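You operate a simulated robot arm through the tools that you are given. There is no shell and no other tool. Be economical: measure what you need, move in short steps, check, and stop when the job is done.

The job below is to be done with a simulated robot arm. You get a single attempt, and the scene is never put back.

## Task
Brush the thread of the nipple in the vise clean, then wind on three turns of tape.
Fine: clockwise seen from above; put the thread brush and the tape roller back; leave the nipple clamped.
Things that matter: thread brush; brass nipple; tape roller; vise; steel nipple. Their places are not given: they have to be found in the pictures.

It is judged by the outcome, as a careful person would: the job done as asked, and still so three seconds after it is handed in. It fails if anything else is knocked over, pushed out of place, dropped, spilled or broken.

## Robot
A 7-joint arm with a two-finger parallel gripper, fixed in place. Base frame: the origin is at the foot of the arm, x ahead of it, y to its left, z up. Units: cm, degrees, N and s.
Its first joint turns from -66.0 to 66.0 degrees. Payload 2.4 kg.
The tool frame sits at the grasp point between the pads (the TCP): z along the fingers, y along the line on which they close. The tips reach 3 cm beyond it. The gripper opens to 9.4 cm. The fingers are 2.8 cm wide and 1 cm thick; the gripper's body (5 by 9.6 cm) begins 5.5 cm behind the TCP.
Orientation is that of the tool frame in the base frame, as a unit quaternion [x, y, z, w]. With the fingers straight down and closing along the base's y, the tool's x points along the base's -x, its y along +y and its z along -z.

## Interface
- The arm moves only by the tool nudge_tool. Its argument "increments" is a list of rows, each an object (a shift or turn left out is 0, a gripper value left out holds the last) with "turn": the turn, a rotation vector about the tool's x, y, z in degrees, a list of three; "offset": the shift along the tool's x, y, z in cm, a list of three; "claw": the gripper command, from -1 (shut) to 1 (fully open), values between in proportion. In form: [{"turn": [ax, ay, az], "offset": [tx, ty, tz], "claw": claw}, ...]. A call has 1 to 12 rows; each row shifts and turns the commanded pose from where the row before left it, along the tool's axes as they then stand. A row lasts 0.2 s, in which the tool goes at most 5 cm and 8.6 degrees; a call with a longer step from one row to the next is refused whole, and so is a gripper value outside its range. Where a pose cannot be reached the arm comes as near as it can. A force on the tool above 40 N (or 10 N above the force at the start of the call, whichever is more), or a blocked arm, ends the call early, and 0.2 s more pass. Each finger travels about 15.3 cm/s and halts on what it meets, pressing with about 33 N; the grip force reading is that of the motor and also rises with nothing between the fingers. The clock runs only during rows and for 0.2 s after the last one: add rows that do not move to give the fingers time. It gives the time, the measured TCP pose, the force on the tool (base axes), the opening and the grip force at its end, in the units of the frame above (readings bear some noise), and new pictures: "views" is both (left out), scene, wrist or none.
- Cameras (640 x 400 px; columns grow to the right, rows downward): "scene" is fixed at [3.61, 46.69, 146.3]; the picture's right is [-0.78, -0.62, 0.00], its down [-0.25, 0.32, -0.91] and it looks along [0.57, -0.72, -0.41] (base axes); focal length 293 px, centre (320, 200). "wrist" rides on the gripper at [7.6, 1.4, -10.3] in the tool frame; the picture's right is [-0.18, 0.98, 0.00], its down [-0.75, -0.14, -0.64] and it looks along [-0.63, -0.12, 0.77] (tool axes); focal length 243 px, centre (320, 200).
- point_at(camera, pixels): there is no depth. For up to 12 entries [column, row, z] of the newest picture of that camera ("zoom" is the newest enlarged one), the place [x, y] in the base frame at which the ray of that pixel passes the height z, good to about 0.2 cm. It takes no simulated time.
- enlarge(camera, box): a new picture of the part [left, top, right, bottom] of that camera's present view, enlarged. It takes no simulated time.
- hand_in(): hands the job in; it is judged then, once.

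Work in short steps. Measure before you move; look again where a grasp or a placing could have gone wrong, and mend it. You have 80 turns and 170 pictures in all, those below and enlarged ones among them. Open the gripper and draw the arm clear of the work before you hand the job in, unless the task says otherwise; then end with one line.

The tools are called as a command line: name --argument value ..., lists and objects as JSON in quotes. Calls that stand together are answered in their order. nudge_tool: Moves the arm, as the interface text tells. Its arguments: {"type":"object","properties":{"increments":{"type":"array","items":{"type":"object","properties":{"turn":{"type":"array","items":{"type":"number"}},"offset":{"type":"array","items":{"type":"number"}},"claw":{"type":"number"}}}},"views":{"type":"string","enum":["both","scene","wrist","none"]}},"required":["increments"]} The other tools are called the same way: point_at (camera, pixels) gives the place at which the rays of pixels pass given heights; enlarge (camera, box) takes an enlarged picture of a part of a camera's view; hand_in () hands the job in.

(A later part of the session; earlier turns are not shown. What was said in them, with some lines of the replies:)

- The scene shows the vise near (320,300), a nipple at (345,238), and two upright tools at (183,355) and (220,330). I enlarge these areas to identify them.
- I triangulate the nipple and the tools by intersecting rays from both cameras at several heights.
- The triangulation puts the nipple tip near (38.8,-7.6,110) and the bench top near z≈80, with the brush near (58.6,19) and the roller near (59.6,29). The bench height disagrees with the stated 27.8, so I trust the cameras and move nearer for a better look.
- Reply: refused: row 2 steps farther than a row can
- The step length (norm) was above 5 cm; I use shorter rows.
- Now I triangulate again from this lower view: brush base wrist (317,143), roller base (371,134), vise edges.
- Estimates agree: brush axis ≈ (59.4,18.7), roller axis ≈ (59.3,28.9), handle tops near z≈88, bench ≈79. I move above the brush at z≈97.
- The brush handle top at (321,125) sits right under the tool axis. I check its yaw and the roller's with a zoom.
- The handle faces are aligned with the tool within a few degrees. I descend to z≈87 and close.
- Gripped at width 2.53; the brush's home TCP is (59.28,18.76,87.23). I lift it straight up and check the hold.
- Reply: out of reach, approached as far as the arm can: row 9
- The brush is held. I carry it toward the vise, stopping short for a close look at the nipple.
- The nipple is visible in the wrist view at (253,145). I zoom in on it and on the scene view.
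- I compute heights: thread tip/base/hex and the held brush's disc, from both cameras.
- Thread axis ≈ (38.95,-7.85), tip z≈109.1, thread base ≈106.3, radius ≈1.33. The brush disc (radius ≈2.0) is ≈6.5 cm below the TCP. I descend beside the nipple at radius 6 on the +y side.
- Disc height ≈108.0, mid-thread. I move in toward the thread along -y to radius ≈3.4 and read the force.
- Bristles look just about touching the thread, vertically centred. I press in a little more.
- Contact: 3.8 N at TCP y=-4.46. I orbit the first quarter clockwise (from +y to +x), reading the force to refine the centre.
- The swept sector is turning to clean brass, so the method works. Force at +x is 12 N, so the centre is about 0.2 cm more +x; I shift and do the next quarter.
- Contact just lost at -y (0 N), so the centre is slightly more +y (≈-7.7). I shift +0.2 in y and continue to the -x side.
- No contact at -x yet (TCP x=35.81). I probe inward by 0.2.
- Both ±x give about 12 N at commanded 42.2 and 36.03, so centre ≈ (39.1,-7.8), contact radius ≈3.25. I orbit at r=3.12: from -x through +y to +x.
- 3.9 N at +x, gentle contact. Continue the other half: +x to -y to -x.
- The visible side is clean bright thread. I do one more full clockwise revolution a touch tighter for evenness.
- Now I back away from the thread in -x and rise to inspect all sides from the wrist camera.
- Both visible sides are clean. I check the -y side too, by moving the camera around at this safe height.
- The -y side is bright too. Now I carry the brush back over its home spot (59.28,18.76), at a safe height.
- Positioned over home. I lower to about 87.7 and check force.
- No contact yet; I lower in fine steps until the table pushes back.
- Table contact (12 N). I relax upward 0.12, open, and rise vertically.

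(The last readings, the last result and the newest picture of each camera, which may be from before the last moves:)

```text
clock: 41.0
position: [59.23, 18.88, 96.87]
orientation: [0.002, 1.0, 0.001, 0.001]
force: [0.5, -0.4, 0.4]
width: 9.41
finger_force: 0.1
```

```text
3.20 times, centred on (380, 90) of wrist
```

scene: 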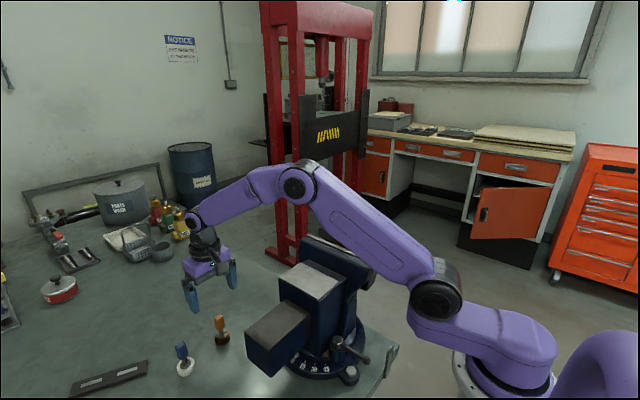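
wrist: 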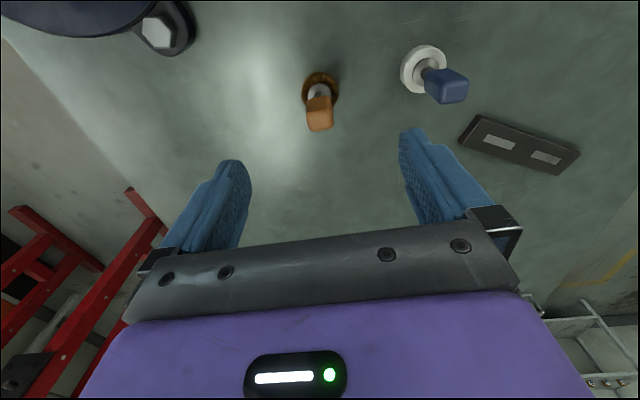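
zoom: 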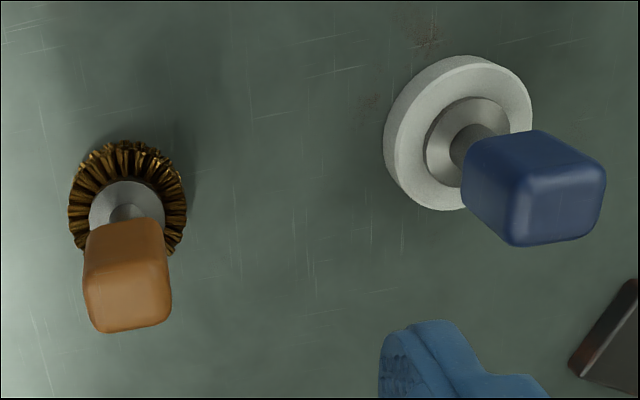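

The brush stands in its place. Now I move above the roller (dy≈+10).

nudge_tool --increments '[{"offset": [0, 4, -0.5]}, {"offset": [0, 4, 0]}, {"offset": [0, 2.05, 0]}, {}]' --views "wrist"

enlarge --camera "wrist" --box '[280, 50, 380, 150]'

```text
clock: 42.0
position: [59.3, 28.81, 97.44]
orientation: [0.002, 1.0, 0.001, 0.001]
force: [0.0, -0.7, 0.4]
width: 9.39
finger_force: 0.1
```

wrist: 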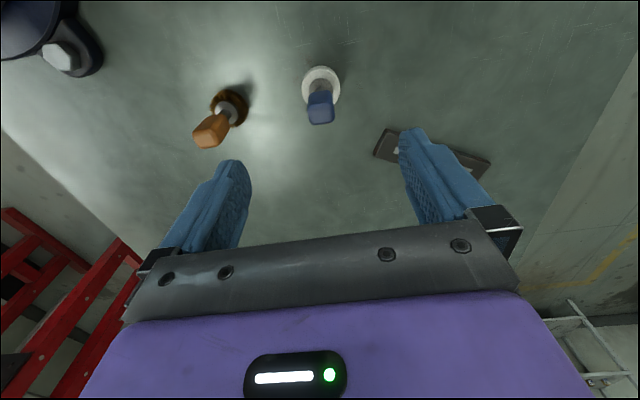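

```text
4.00 times, centred on (330, 100) of wrist
```

zoom: 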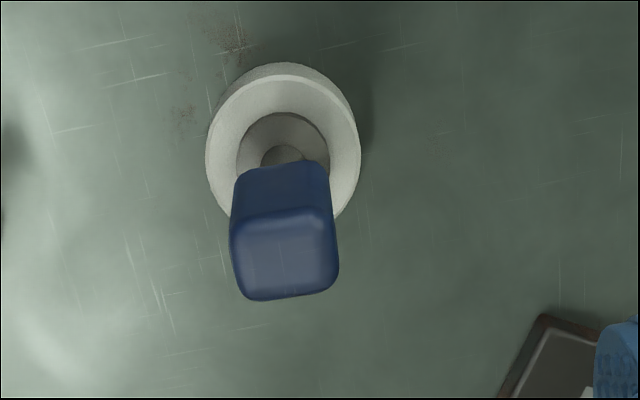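

The roller handle (320,118) is centred and aligned. I descend to 87.2 and close.

nudge_tool --increments '[{"offset": [0, 0, 3]}, {"offset": [0, 0, 3]}, {"offset": [0, 0, 2.5]}, {"offset": [0, 0, 1.7]}, {}, {"claw": -1}, {}, {}, {}]'

```text
clock: 44.0
position: [59.35, 28.89, 87.17]
orientation: [0.002, 1.0, 0.002, 0.001]
force: [-1.0, 0.1, 0.0]
width: 2.55
finger_force: 33.0
```

scene: 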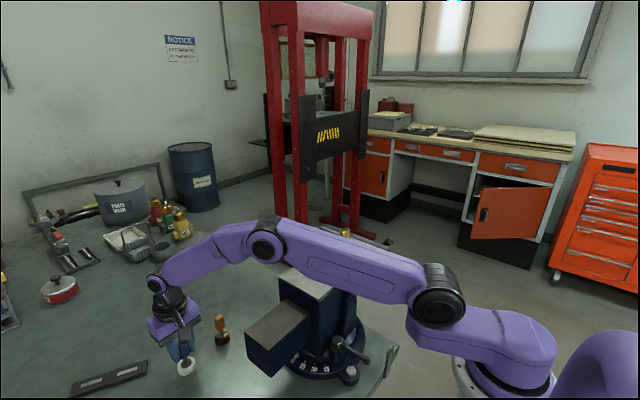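
wrist: 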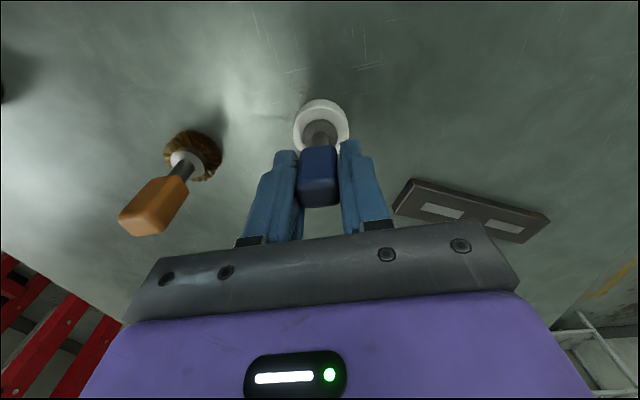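

Held at width 2.55; roller home TCP is (59.33,28.87,87.17). Lift it up and slightly back toward the arm.

nudge_tool --increments '[{"offset": [0, 0, -2]}, {"offset": [0, 0, -4]}, {"offset": [0, 0, -4.5]}, {"offset": [1, -0.8, -4.5]}, {"offset": [1.5, -1, -4.5]}, {"offset": [1.5, -1, -4.5]}, {"offset": [2, -1, -4.3]}, {"offset": [2, -1.5, -4.2]}, {}]' --views "wrist"

```text
clock: 46.0
position: [51.27, 23.58, 119.91]
orientation: [0.002, 1.0, 0.001, 0.0]
force: [0.1, 0.2, -0.7]
width: 2.53
finger_force: 33.2
```

wrist: 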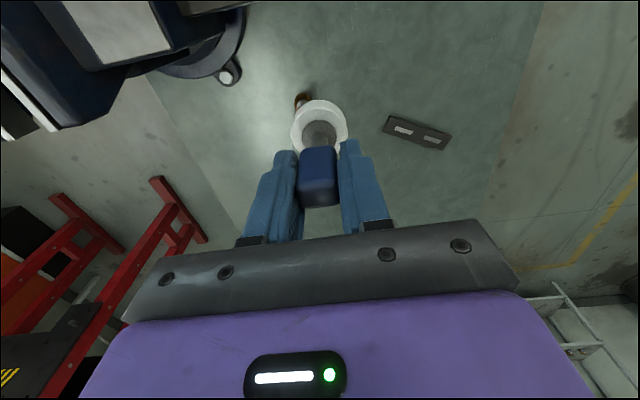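

Roller secure. I move to the +y side of the nipple, (39.1,-1.0), and lower to z≈114.4.

nudge_tool --increments '[{"offset": [2.03, -4.1, 0]}, {"offset": [2.03, -4.1, 0]}, {"offset": [2.03, -4.1, 0]}, {"offset": [2.03, -4.1, 0]}, {"offset": [2.03, -4.1, 0]}, {"offset": [2.03, -4.08, 0]}, {}, {"offset": [0, 0, 3]}, {"offset": [0, 0, 2.5]}, {}]' --views "none"

enlarge --camera "scene" --box '[300, 200, 390, 260]'

enlarge --camera "wrist" --box '[200, 80, 360, 200]'

```text
clock: 48.2
position: [38.98, -0.98, 114.08]
orientation: [0.002, 1.0, 0.001, 0.001]
force: [0.6, 0.6, -0.7]
width: 2.57
finger_force: 32.9
```

```text
6.67 times, centred on (345, 230) of scene
```

zoom: 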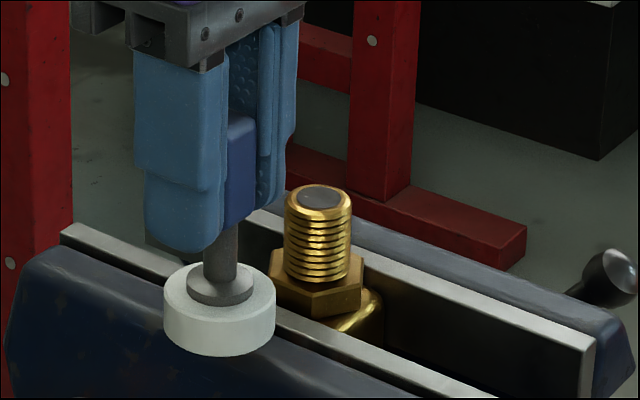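

```text
3.33 times, centred on (280, 140) of wrist
```

zoom: 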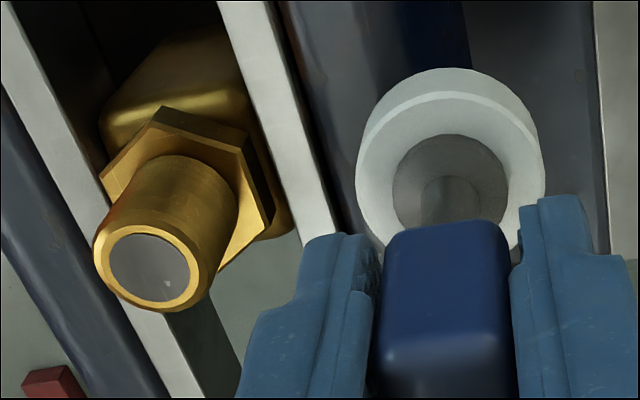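

Roller: radius ≈2.0, thickness ≈1.9, centre z≈107.6; I raise 0.3 so it clears the hex, and close in to nearly touching.

nudge_tool --increments '[{"offset": [0, 0, -0.3]}, {"offset": [0, -2.0, 0]}, {"offset": [0, -1.2, 0]}, {"offset": [0, -0.2, 0]}, {}]' --views "none"

enlarge --camera "scene" --box '[310, 205, 380, 255]'

```text
clock: 49.4
position: [39.0, -4.47, 114.49]
orientation: [0.002, 1.0, 0.0, 0.001]
force: [0.0, 1.6, 0.2]
width: 2.54
finger_force: 32.8
```

```text
8.00 times, centred on (345, 230) of scene
```

zoom: 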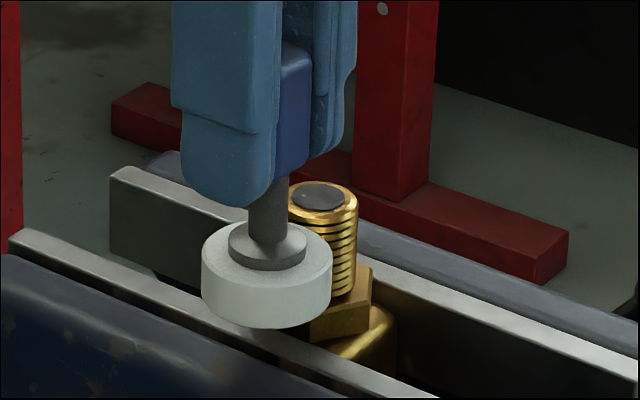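

Light contact (1.6 N). I press to r≈3.2 and wind the first 75° clockwise, then check force and picture.

nudge_tool --increments '[{"offset": [-0.05, -0.18, 0]}, {}, {"offset": [-0.828, -0.109, 0]}, {"offset": [-0.772, -0.319, 0]}, {"offset": [-0.663, -0.509, 0]}, {"offset": [-0.509, -0.663, 0]}, {"offset": [-0.319, -0.772, 0]}, {"offset": [-0.109, -0.828, 0]}]' --views "none"

enlarge --camera "scene" --box '[310, 205, 380, 255]'

```text
clock: 51.2
position: [42.37, -7.98, 114.57]
orientation: [0.001, 1.0, 0.0, 0.002]
force: [13.1, 4.9, -0.1]
width: 2.64
finger_force: 33.3
```

```text
8.00 times, centred on (345, 230) of scene
```

zoom: 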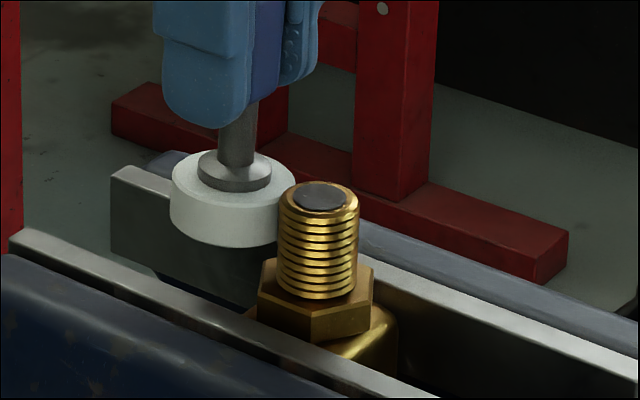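

No visible tape yet, force 13 N at +x, so I ease out 0.08 (r≈3.28) and continue half a turn to -x.

nudge_tool --increments '[{"offset": [0.032, -0.849, 0]}, {"offset": [0.327, -0.791, 0]}, {"offset": [0.522, -0.679, 0]}, {"offset": [0.679, -0.522, 0]}, {"offset": [0.791, -0.327, 0]}, {"offset": [0.849, -0.112, 0]}, {"offset": [0.849, 0.112, 0]}, {"offset": [0.791, 0.327, 0]}, {"offset": [0.679, 0.522, 0]}, {"offset": [0.522, 0.679, 0]}, {"offset": [0.327, 0.791, 0]}, {"offset": [0.112, 0.849, 0]}]' --views "none"

enlarge --camera "scene" --box '[310, 205, 380, 255]'

enlarge --camera "wrist" --box '[240, 60, 400, 180]'

```text
clock: 53.8
position: [35.67, -7.86, 114.42]
orientation: [0.0, 1.0, 0.001, -0.001]
force: [-4.9, -2.0, -1.2]
width: 2.54
finger_force: 33.2
```

```text
8.00 times, centred on (345, 230) of scene
```

zoom: 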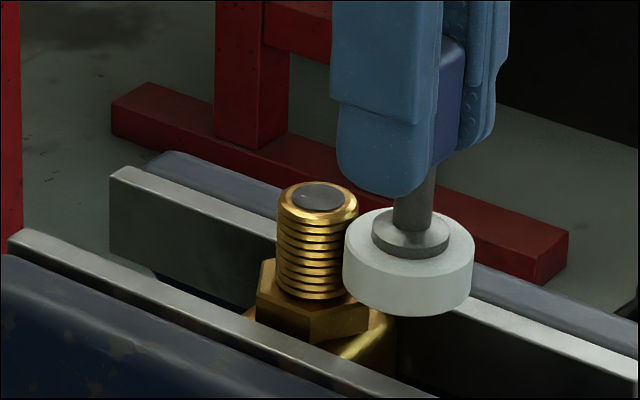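

```text
3.33 times, centred on (320, 120) of wrist
```

zoom: 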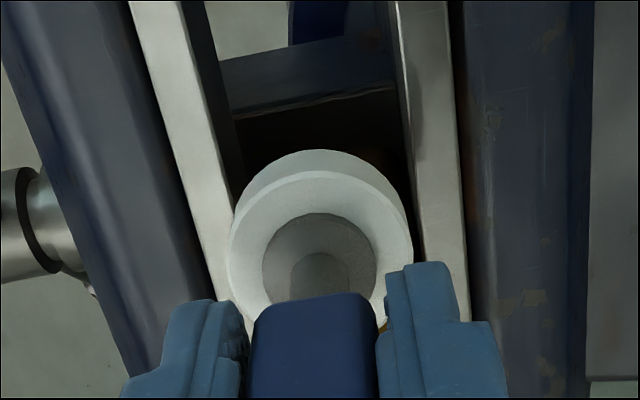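

Contact holds (4.9 N) after 270°. I finish the first turn, -x to +y, and look.

nudge_tool --increments '[{"offset": [-0.142, 0.849, 0]}, {"offset": [-0.327, 0.791, 0]}, {"offset": [-0.522, 0.679, 0]}, {"offset": [-0.679, 0.522, 0]}, {"offset": [-0.791, 0.327, 0]}, {"offset": [-0.849, 0.082, 0]}]' --views "none"

enlarge --camera "wrist" --box '[200, 80, 360, 200]'

enlarge --camera "scene" --box '[310, 205, 380, 255]'

```text
clock: 55.2
position: [39.18, -4.6, 114.71]
orientation: [0.001, 1.0, 0.0, 0.001]
force: [0.6, 4.0, -1.6]
width: 2.53
finger_force: 32.9
```

```text
3.33 times, centred on (280, 140) of wrist
```

zoom: 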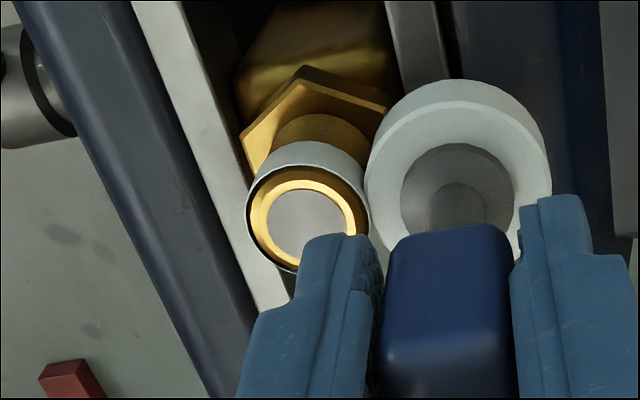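

```text
8.00 times, centred on (345, 230) of scene
```

zoom: 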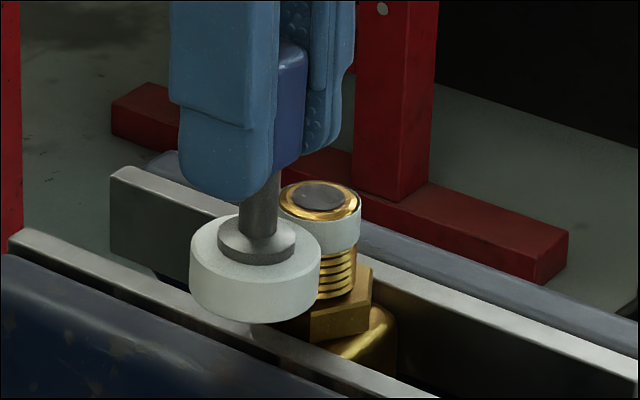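

After the first full turn a tape band appeared on the thread. Turn two, first half: +y to +x to -y.

nudge_tool --increments '[{"offset": [-0.849, -0.112, 0]}, {"offset": [-0.791, -0.327, 0]}, {"offset": [-0.679, -0.522, 0]}, {"offset": [-0.522, -0.679, 0]}, {"offset": [-0.327, -0.791, 0]}, {"offset": [-0.112, -0.849, 0]}, {"offset": [0.112, -0.849, 0]}, {"offset": [0.327, -0.791, 0]}, {"offset": [0.522, -0.679, 0]}, {"offset": [0.679, -0.522, 0]}, {"offset": [0.791, -0.327, 0]}, {"offset": [0.849, -0.112, 0]}]' --views "none"

enlarge --camera "scene" --box '[310, 205, 380, 255]'

```text
clock: 57.8
position: [38.9, -11.13, 114.45]
orientation: [0.002, 1.0, 0.002, 0.001]
force: [0.6, -1.0, -0.7]
width: 2.53
finger_force: 33.2
```

```text
8.00 times, centred on (345, 230) of scene
```

zoom: 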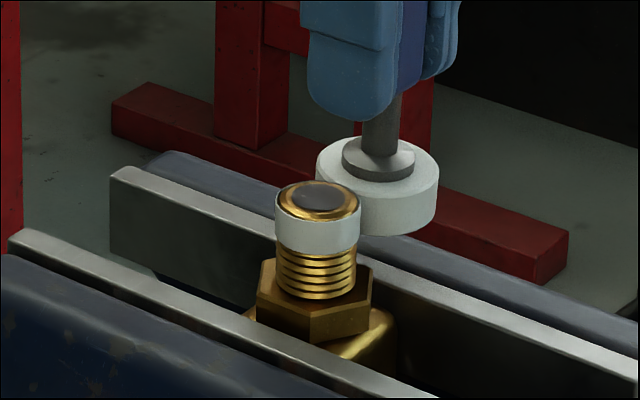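

Force at -y is only ~1 N, so I add 0.1 inward (+y) and continue -y to -x to +y.

nudge_tool --increments '[{"offset": [0, 0.1, 0]}, {"offset": [0.849, 0.112, 0]}, {"offset": [0.791, 0.327, 0]}, {"offset": [0.679, 0.522, 0]}, {"offset": [0.522, 0.679, 0]}, {"offset": [0.327, 0.791, 0]}, {"offset": [0.112, 0.849, 0]}]' --views "none"

nudge_tool --increments '[{"offset": [-0.142, 0.849, 0]}, {"offset": [-0.327, 0.791, 0]}, {"offset": [-0.522, 0.679, 0]}, {"offset": [-0.679, 0.522, 0]}, {"offset": [-0.791, 0.327, 0]}, {"offset": [-0.849, 0.032, 0]}]' --views "none"

enlarge --camera "scene" --box '[310, 205, 380, 255]'

enlarge --camera "wrist" --box '[200, 80, 360, 200]'

```text
clock: 59.4
position: [35.71, -7.8, 114.46]
orientation: [0.001, 1.0, 0.001, -0.001]
force: [-3.7, -2.3, -0.8]
width: 2.54
finger_force: 32.4
```

```text
clock: 60.8
position: [39.14, -4.4, 114.46]
orientation: [0.001, 1.0, 0.001, 0.001]
force: [-1.4, 4.4, -1.2]
width: 2.55
finger_force: 33.1
```

```text
8.00 times, centred on (345, 230) of scene
```

zoom: 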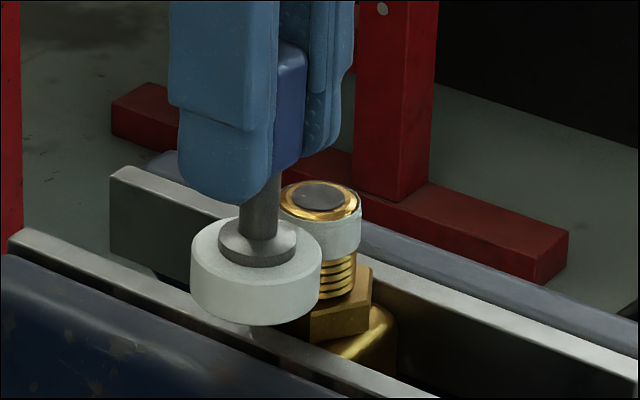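

```text
3.33 times, centred on (280, 140) of wrist
```

zoom: 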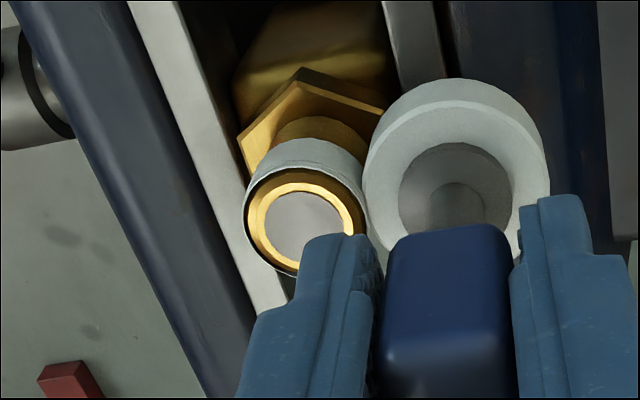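

The band has thickened (second turn). Third turn: +y to +x to -y with slight inward bias at -y.

nudge_tool --increments '[{"offset": [-0.849, -0.112, 0]}, {"offset": [-0.791, -0.327, 0]}, {"offset": [-0.679, -0.522, 0]}, {"offset": [-0.522, -0.679, 0]}, {"offset": [-0.327, -0.791, 0]}, {"offset": [-0.112, -0.849, 0]}, {"offset": [0.112, -0.849, 0]}, {"offset": [0.327, -0.791, 0]}, {"offset": [0.522, -0.659, 0]}, {"offset": [0.679, -0.502, 0]}, {"offset": [0.791, -0.307, 0]}, {"offset": [0.849, -0.092, 0]}]' --views "none"

enlarge --camera "scene" --box '[310, 205, 380, 255]'

```text
clock: 63.4
position: [39.02, -11.02, 114.4]
orientation: [0.002, 1.0, 0.001, 0.002]
force: [-0.1, -1.1, -1.2]
width: 2.53
finger_force: 32.9
```

```text
8.00 times, centred on (345, 230) of scene
```

zoom: 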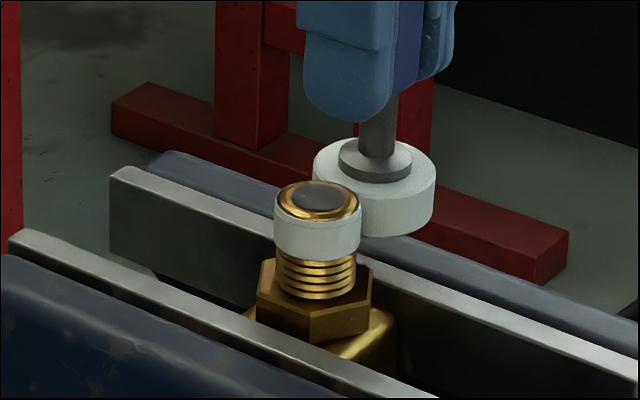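

The band is visibly larger than after turn one, so two turns are counted. I finish the third turn: -y to -x to +y.

nudge_tool --increments '[{"offset": [0.849, 0.152, 0]}, {"offset": [0.791, 0.327, 0]}, {"offset": [0.679, 0.502, 0]}, {"offset": [0.522, 0.659, 0]}, {"offset": [0.327, 0.771, 0]}, {"offset": [0.112, 0.829, 0]}, {"offset": [-0.142, 0.849, 0]}, {"offset": [-0.327, 0.791, 0]}, {"offset": [-0.522, 0.679, 0]}, {"offset": [-0.679, 0.522, 0]}, {"offset": [-0.791, 0.307, 0]}, {"offset": [-0.849, 0.062, 0]}]' --views "none"

enlarge --camera "scene" --box '[310, 205, 380, 255]'

enlarge --camera "wrist" --box '[200, 80, 360, 200]'

```text
clock: 66.0
position: [39.14, -4.61, 114.48]
orientation: [0.001, 1.0, 0.001, 0.002]
force: [-0.8, 5.6, -1.3]
width: 2.54
finger_force: 32.8
```

```text
8.00 times, centred on (345, 230) of scene
```

zoom: 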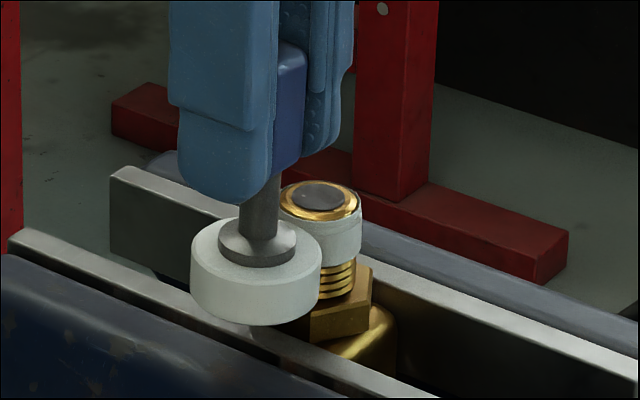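

```text
3.33 times, centred on (280, 140) of wrist
```

zoom: 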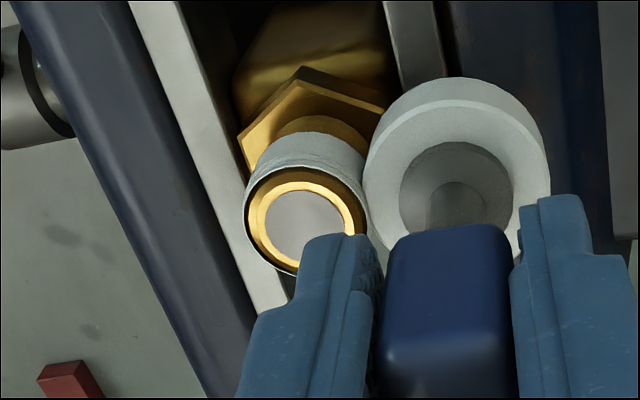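

The band has grown again (third turn). I add a small 8° overlap, then pull straight off radially (+y) and compare the band.

nudge_tool --increments '[{"offset": [-0.46, -0.03, 0]}, {"offset": [-0.1, 0.7, 0]}, {"offset": [0, 2, 0]}, {"offset": [0, 1, -3]}, {"offset": [0, 0, -4]}, {}]' --views "none"

enlarge --camera "scene" --box '[310, 205, 380, 255]'

enlarge --camera "wrist" --box '[200, 80, 320, 180]'

```text
clock: 67.4
position: [39.72, -0.96, 121.7]
orientation: [0.002, 1.0, 0.002, 0.0]
force: [0.2, 1.0, -1.2]
width: 2.57
finger_force: 33.1
```

```text
8.00 times, centred on (345, 230) of scene
```

zoom: 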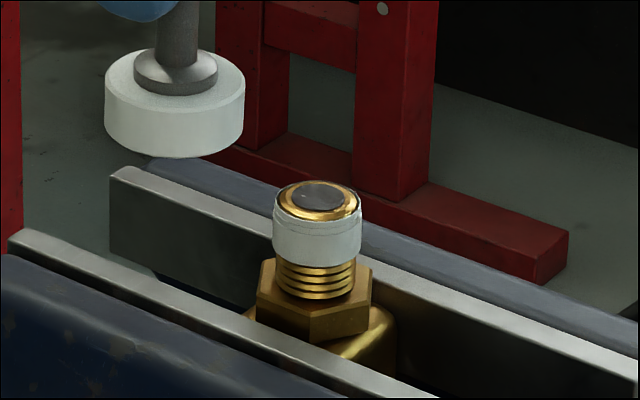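

```text
4.00 times, centred on (260, 130) of wrist
```

zoom: 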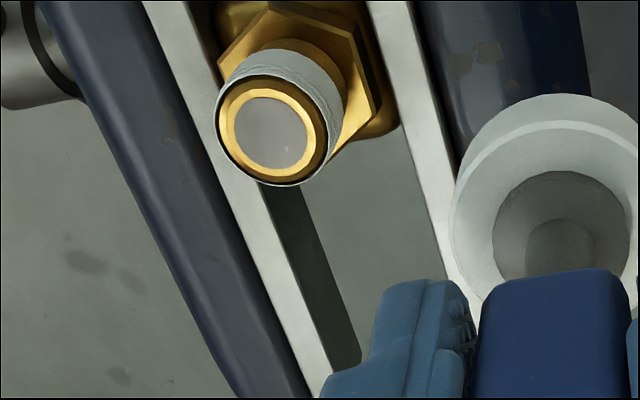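

Band lower edge moved 253→260→267 px: three turns. I carry the roller back toward its home.

nudge_tool --increments '[{"offset": [-1.93, 4.09, 0.3]}, {"offset": [-1.93, 4.09, 0.3]}, {"offset": [-1.93, 4.09, 0.3]}, {"offset": [-1.93, 4.09, 0.3]}, {"offset": [-1.93, 4.09, 0.3]}, {"offset": [-1.93, 4.09, 0.3]}, {"offset": [-2.5, 1.8, 3.5]}, {"offset": [-2.5, 1.8, 3.5]}, {"offset": [-2, 1.2, 4]}, {"offset": [-1.05, 0.5, 4]}, {}]'

```text
clock: 69.8
position: [59.37, 28.96, 104.67]
orientation: [0.002, 1.0, 0.001, 0.0]
force: [-0.4, -0.3, -0.7]
width: 2.52
finger_force: 33.4
```

scene: 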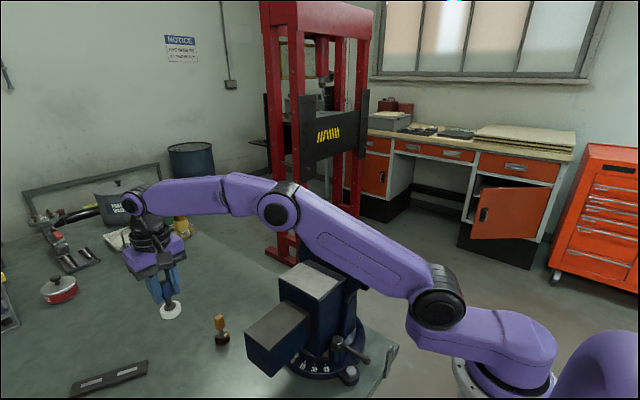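
wrist: 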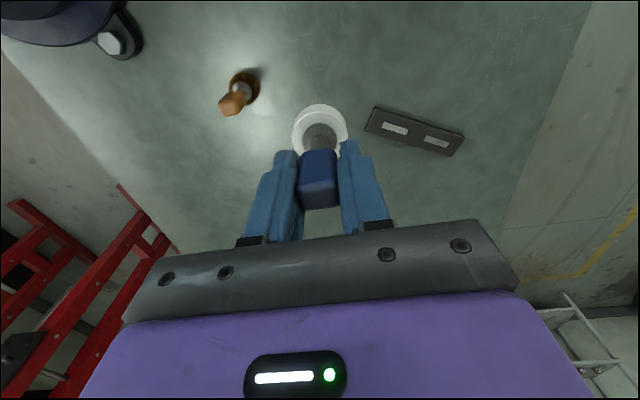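

Over home at (59.37,28.96). I lower to about z 87.3.

nudge_tool --increments '[{"offset": [0, 0, 4.5]}, {"offset": [0, 0, 4.5]}, {"offset": [0, 0, 4]}, {"offset": [0, 0, 2.5]}, {"offset": [0, 0, 1.2]}, {"offset": [0, 0, 0.5]}, {"offset": [0, 0, 0.15]}, {}]' --views "none"

```text
clock: 71.6
position: [59.38, 28.96, 87.39]
orientation: [0.002, 1.0, 0.002, 0.001]
force: [0.0, 0.1, 0.2]
width: 2.55
finger_force: 33.4
```

nudge_tool --increments '[{"offset": [0, 0, 0.1]}, {"offset": [0, 0, 0.1]}, {}]' --views "none"

```text
clock: 72.4
position: [59.45, 28.88, 87.3]
orientation: [0.002, 1.0, 0.001, 0.002]
force: [0.3, 0.2, -0.6]
width: 2.52
finger_force: 32.8
```

No clear contact yet; a little lower.

nudge_tool --increments '[{"offset": [0, 0, 0.08]}, {"offset": [0, 0, 0.07]}, {}]' --views "none"

```text
clock: 73.2
position: [59.44, 28.88, 87.21]
orientation: [0.002, 1.0, 0.001, 0.001]
force: [-5.3, -2.4, 15.4]
width: 2.55
finger_force: 33.1
```

Table contact (15 N). I relax 0.12 upward, open, and rise clear.

nudge_tool --increments '[{"offset": [0, 0, -0.12]}, {}, {"claw": 0.3}, {}, {}, {"offset": [0, 0, -2]}, {"offset": [0, 0, -4]}, {"offset": [0, 0, -4.5]}, {"offset": [2, -1, -4]}, {"offset": [3, -1, -3.5]}, {"offset": [3, 0, -3.5]}, {}]'

enlarge --camera "scene" --box '[60, 210, 400, 400]'

```text
clock: 75.8
position: [51.24, 26.85, 108.72]
orientation: [0.001, 1.0, 0.001, 0.0]
force: [-0.3, -0.1, -0.2]
width: 6.14
finger_force: 0.1
```

scene: 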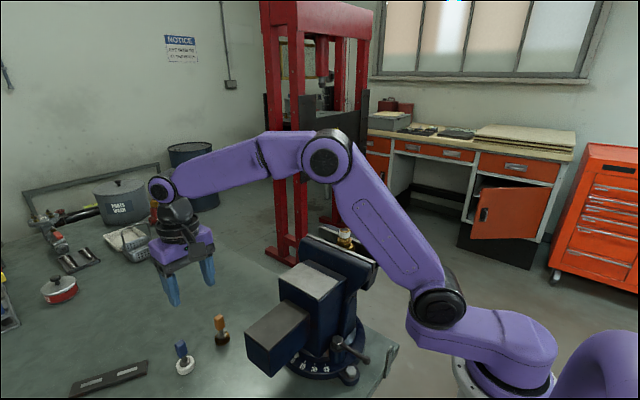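
wrist: 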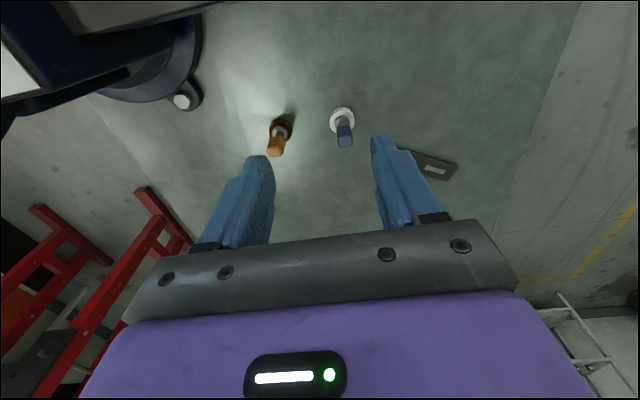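

```text
1.88 times, centred on (230, 305) of scene
```

zoom: 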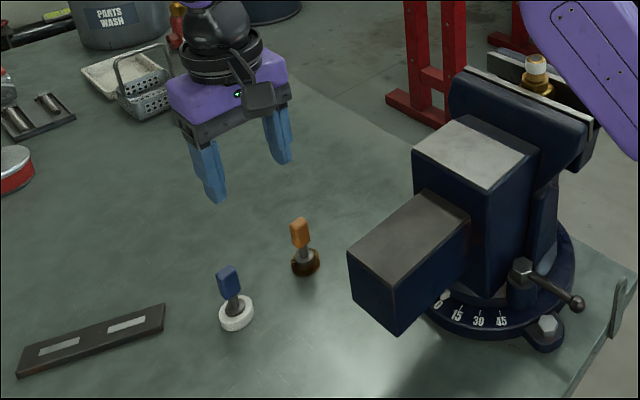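

Both tools stand upright at their original pixels, the nipple is taped and clamped. I draw up a bit more with the gripper open and hand in.

nudge_tool --increments '[{"offset": [2, 0, -4], "claw": 1}, {"offset": [2, 0, -4]}, {}]' --views "none"

hand_in

```text
clock: 76.6
position: [47.42, 26.94, 116.87]
orientation: [0.001, 1.0, 0.001, 0.001]
force: [-0.3, -0.4, 0.8]
width: 9.42
finger_force: 0.1
```

```text
The job is handed in.
```

I brushed the brass nipple's thread clean and wound on three clockwise turns of tape; the brush and roller are back where they stood, and the nipple is still clamped in the vise. I couldn't see the thread's far (+x) side, but the brush pressed against it on every pass.
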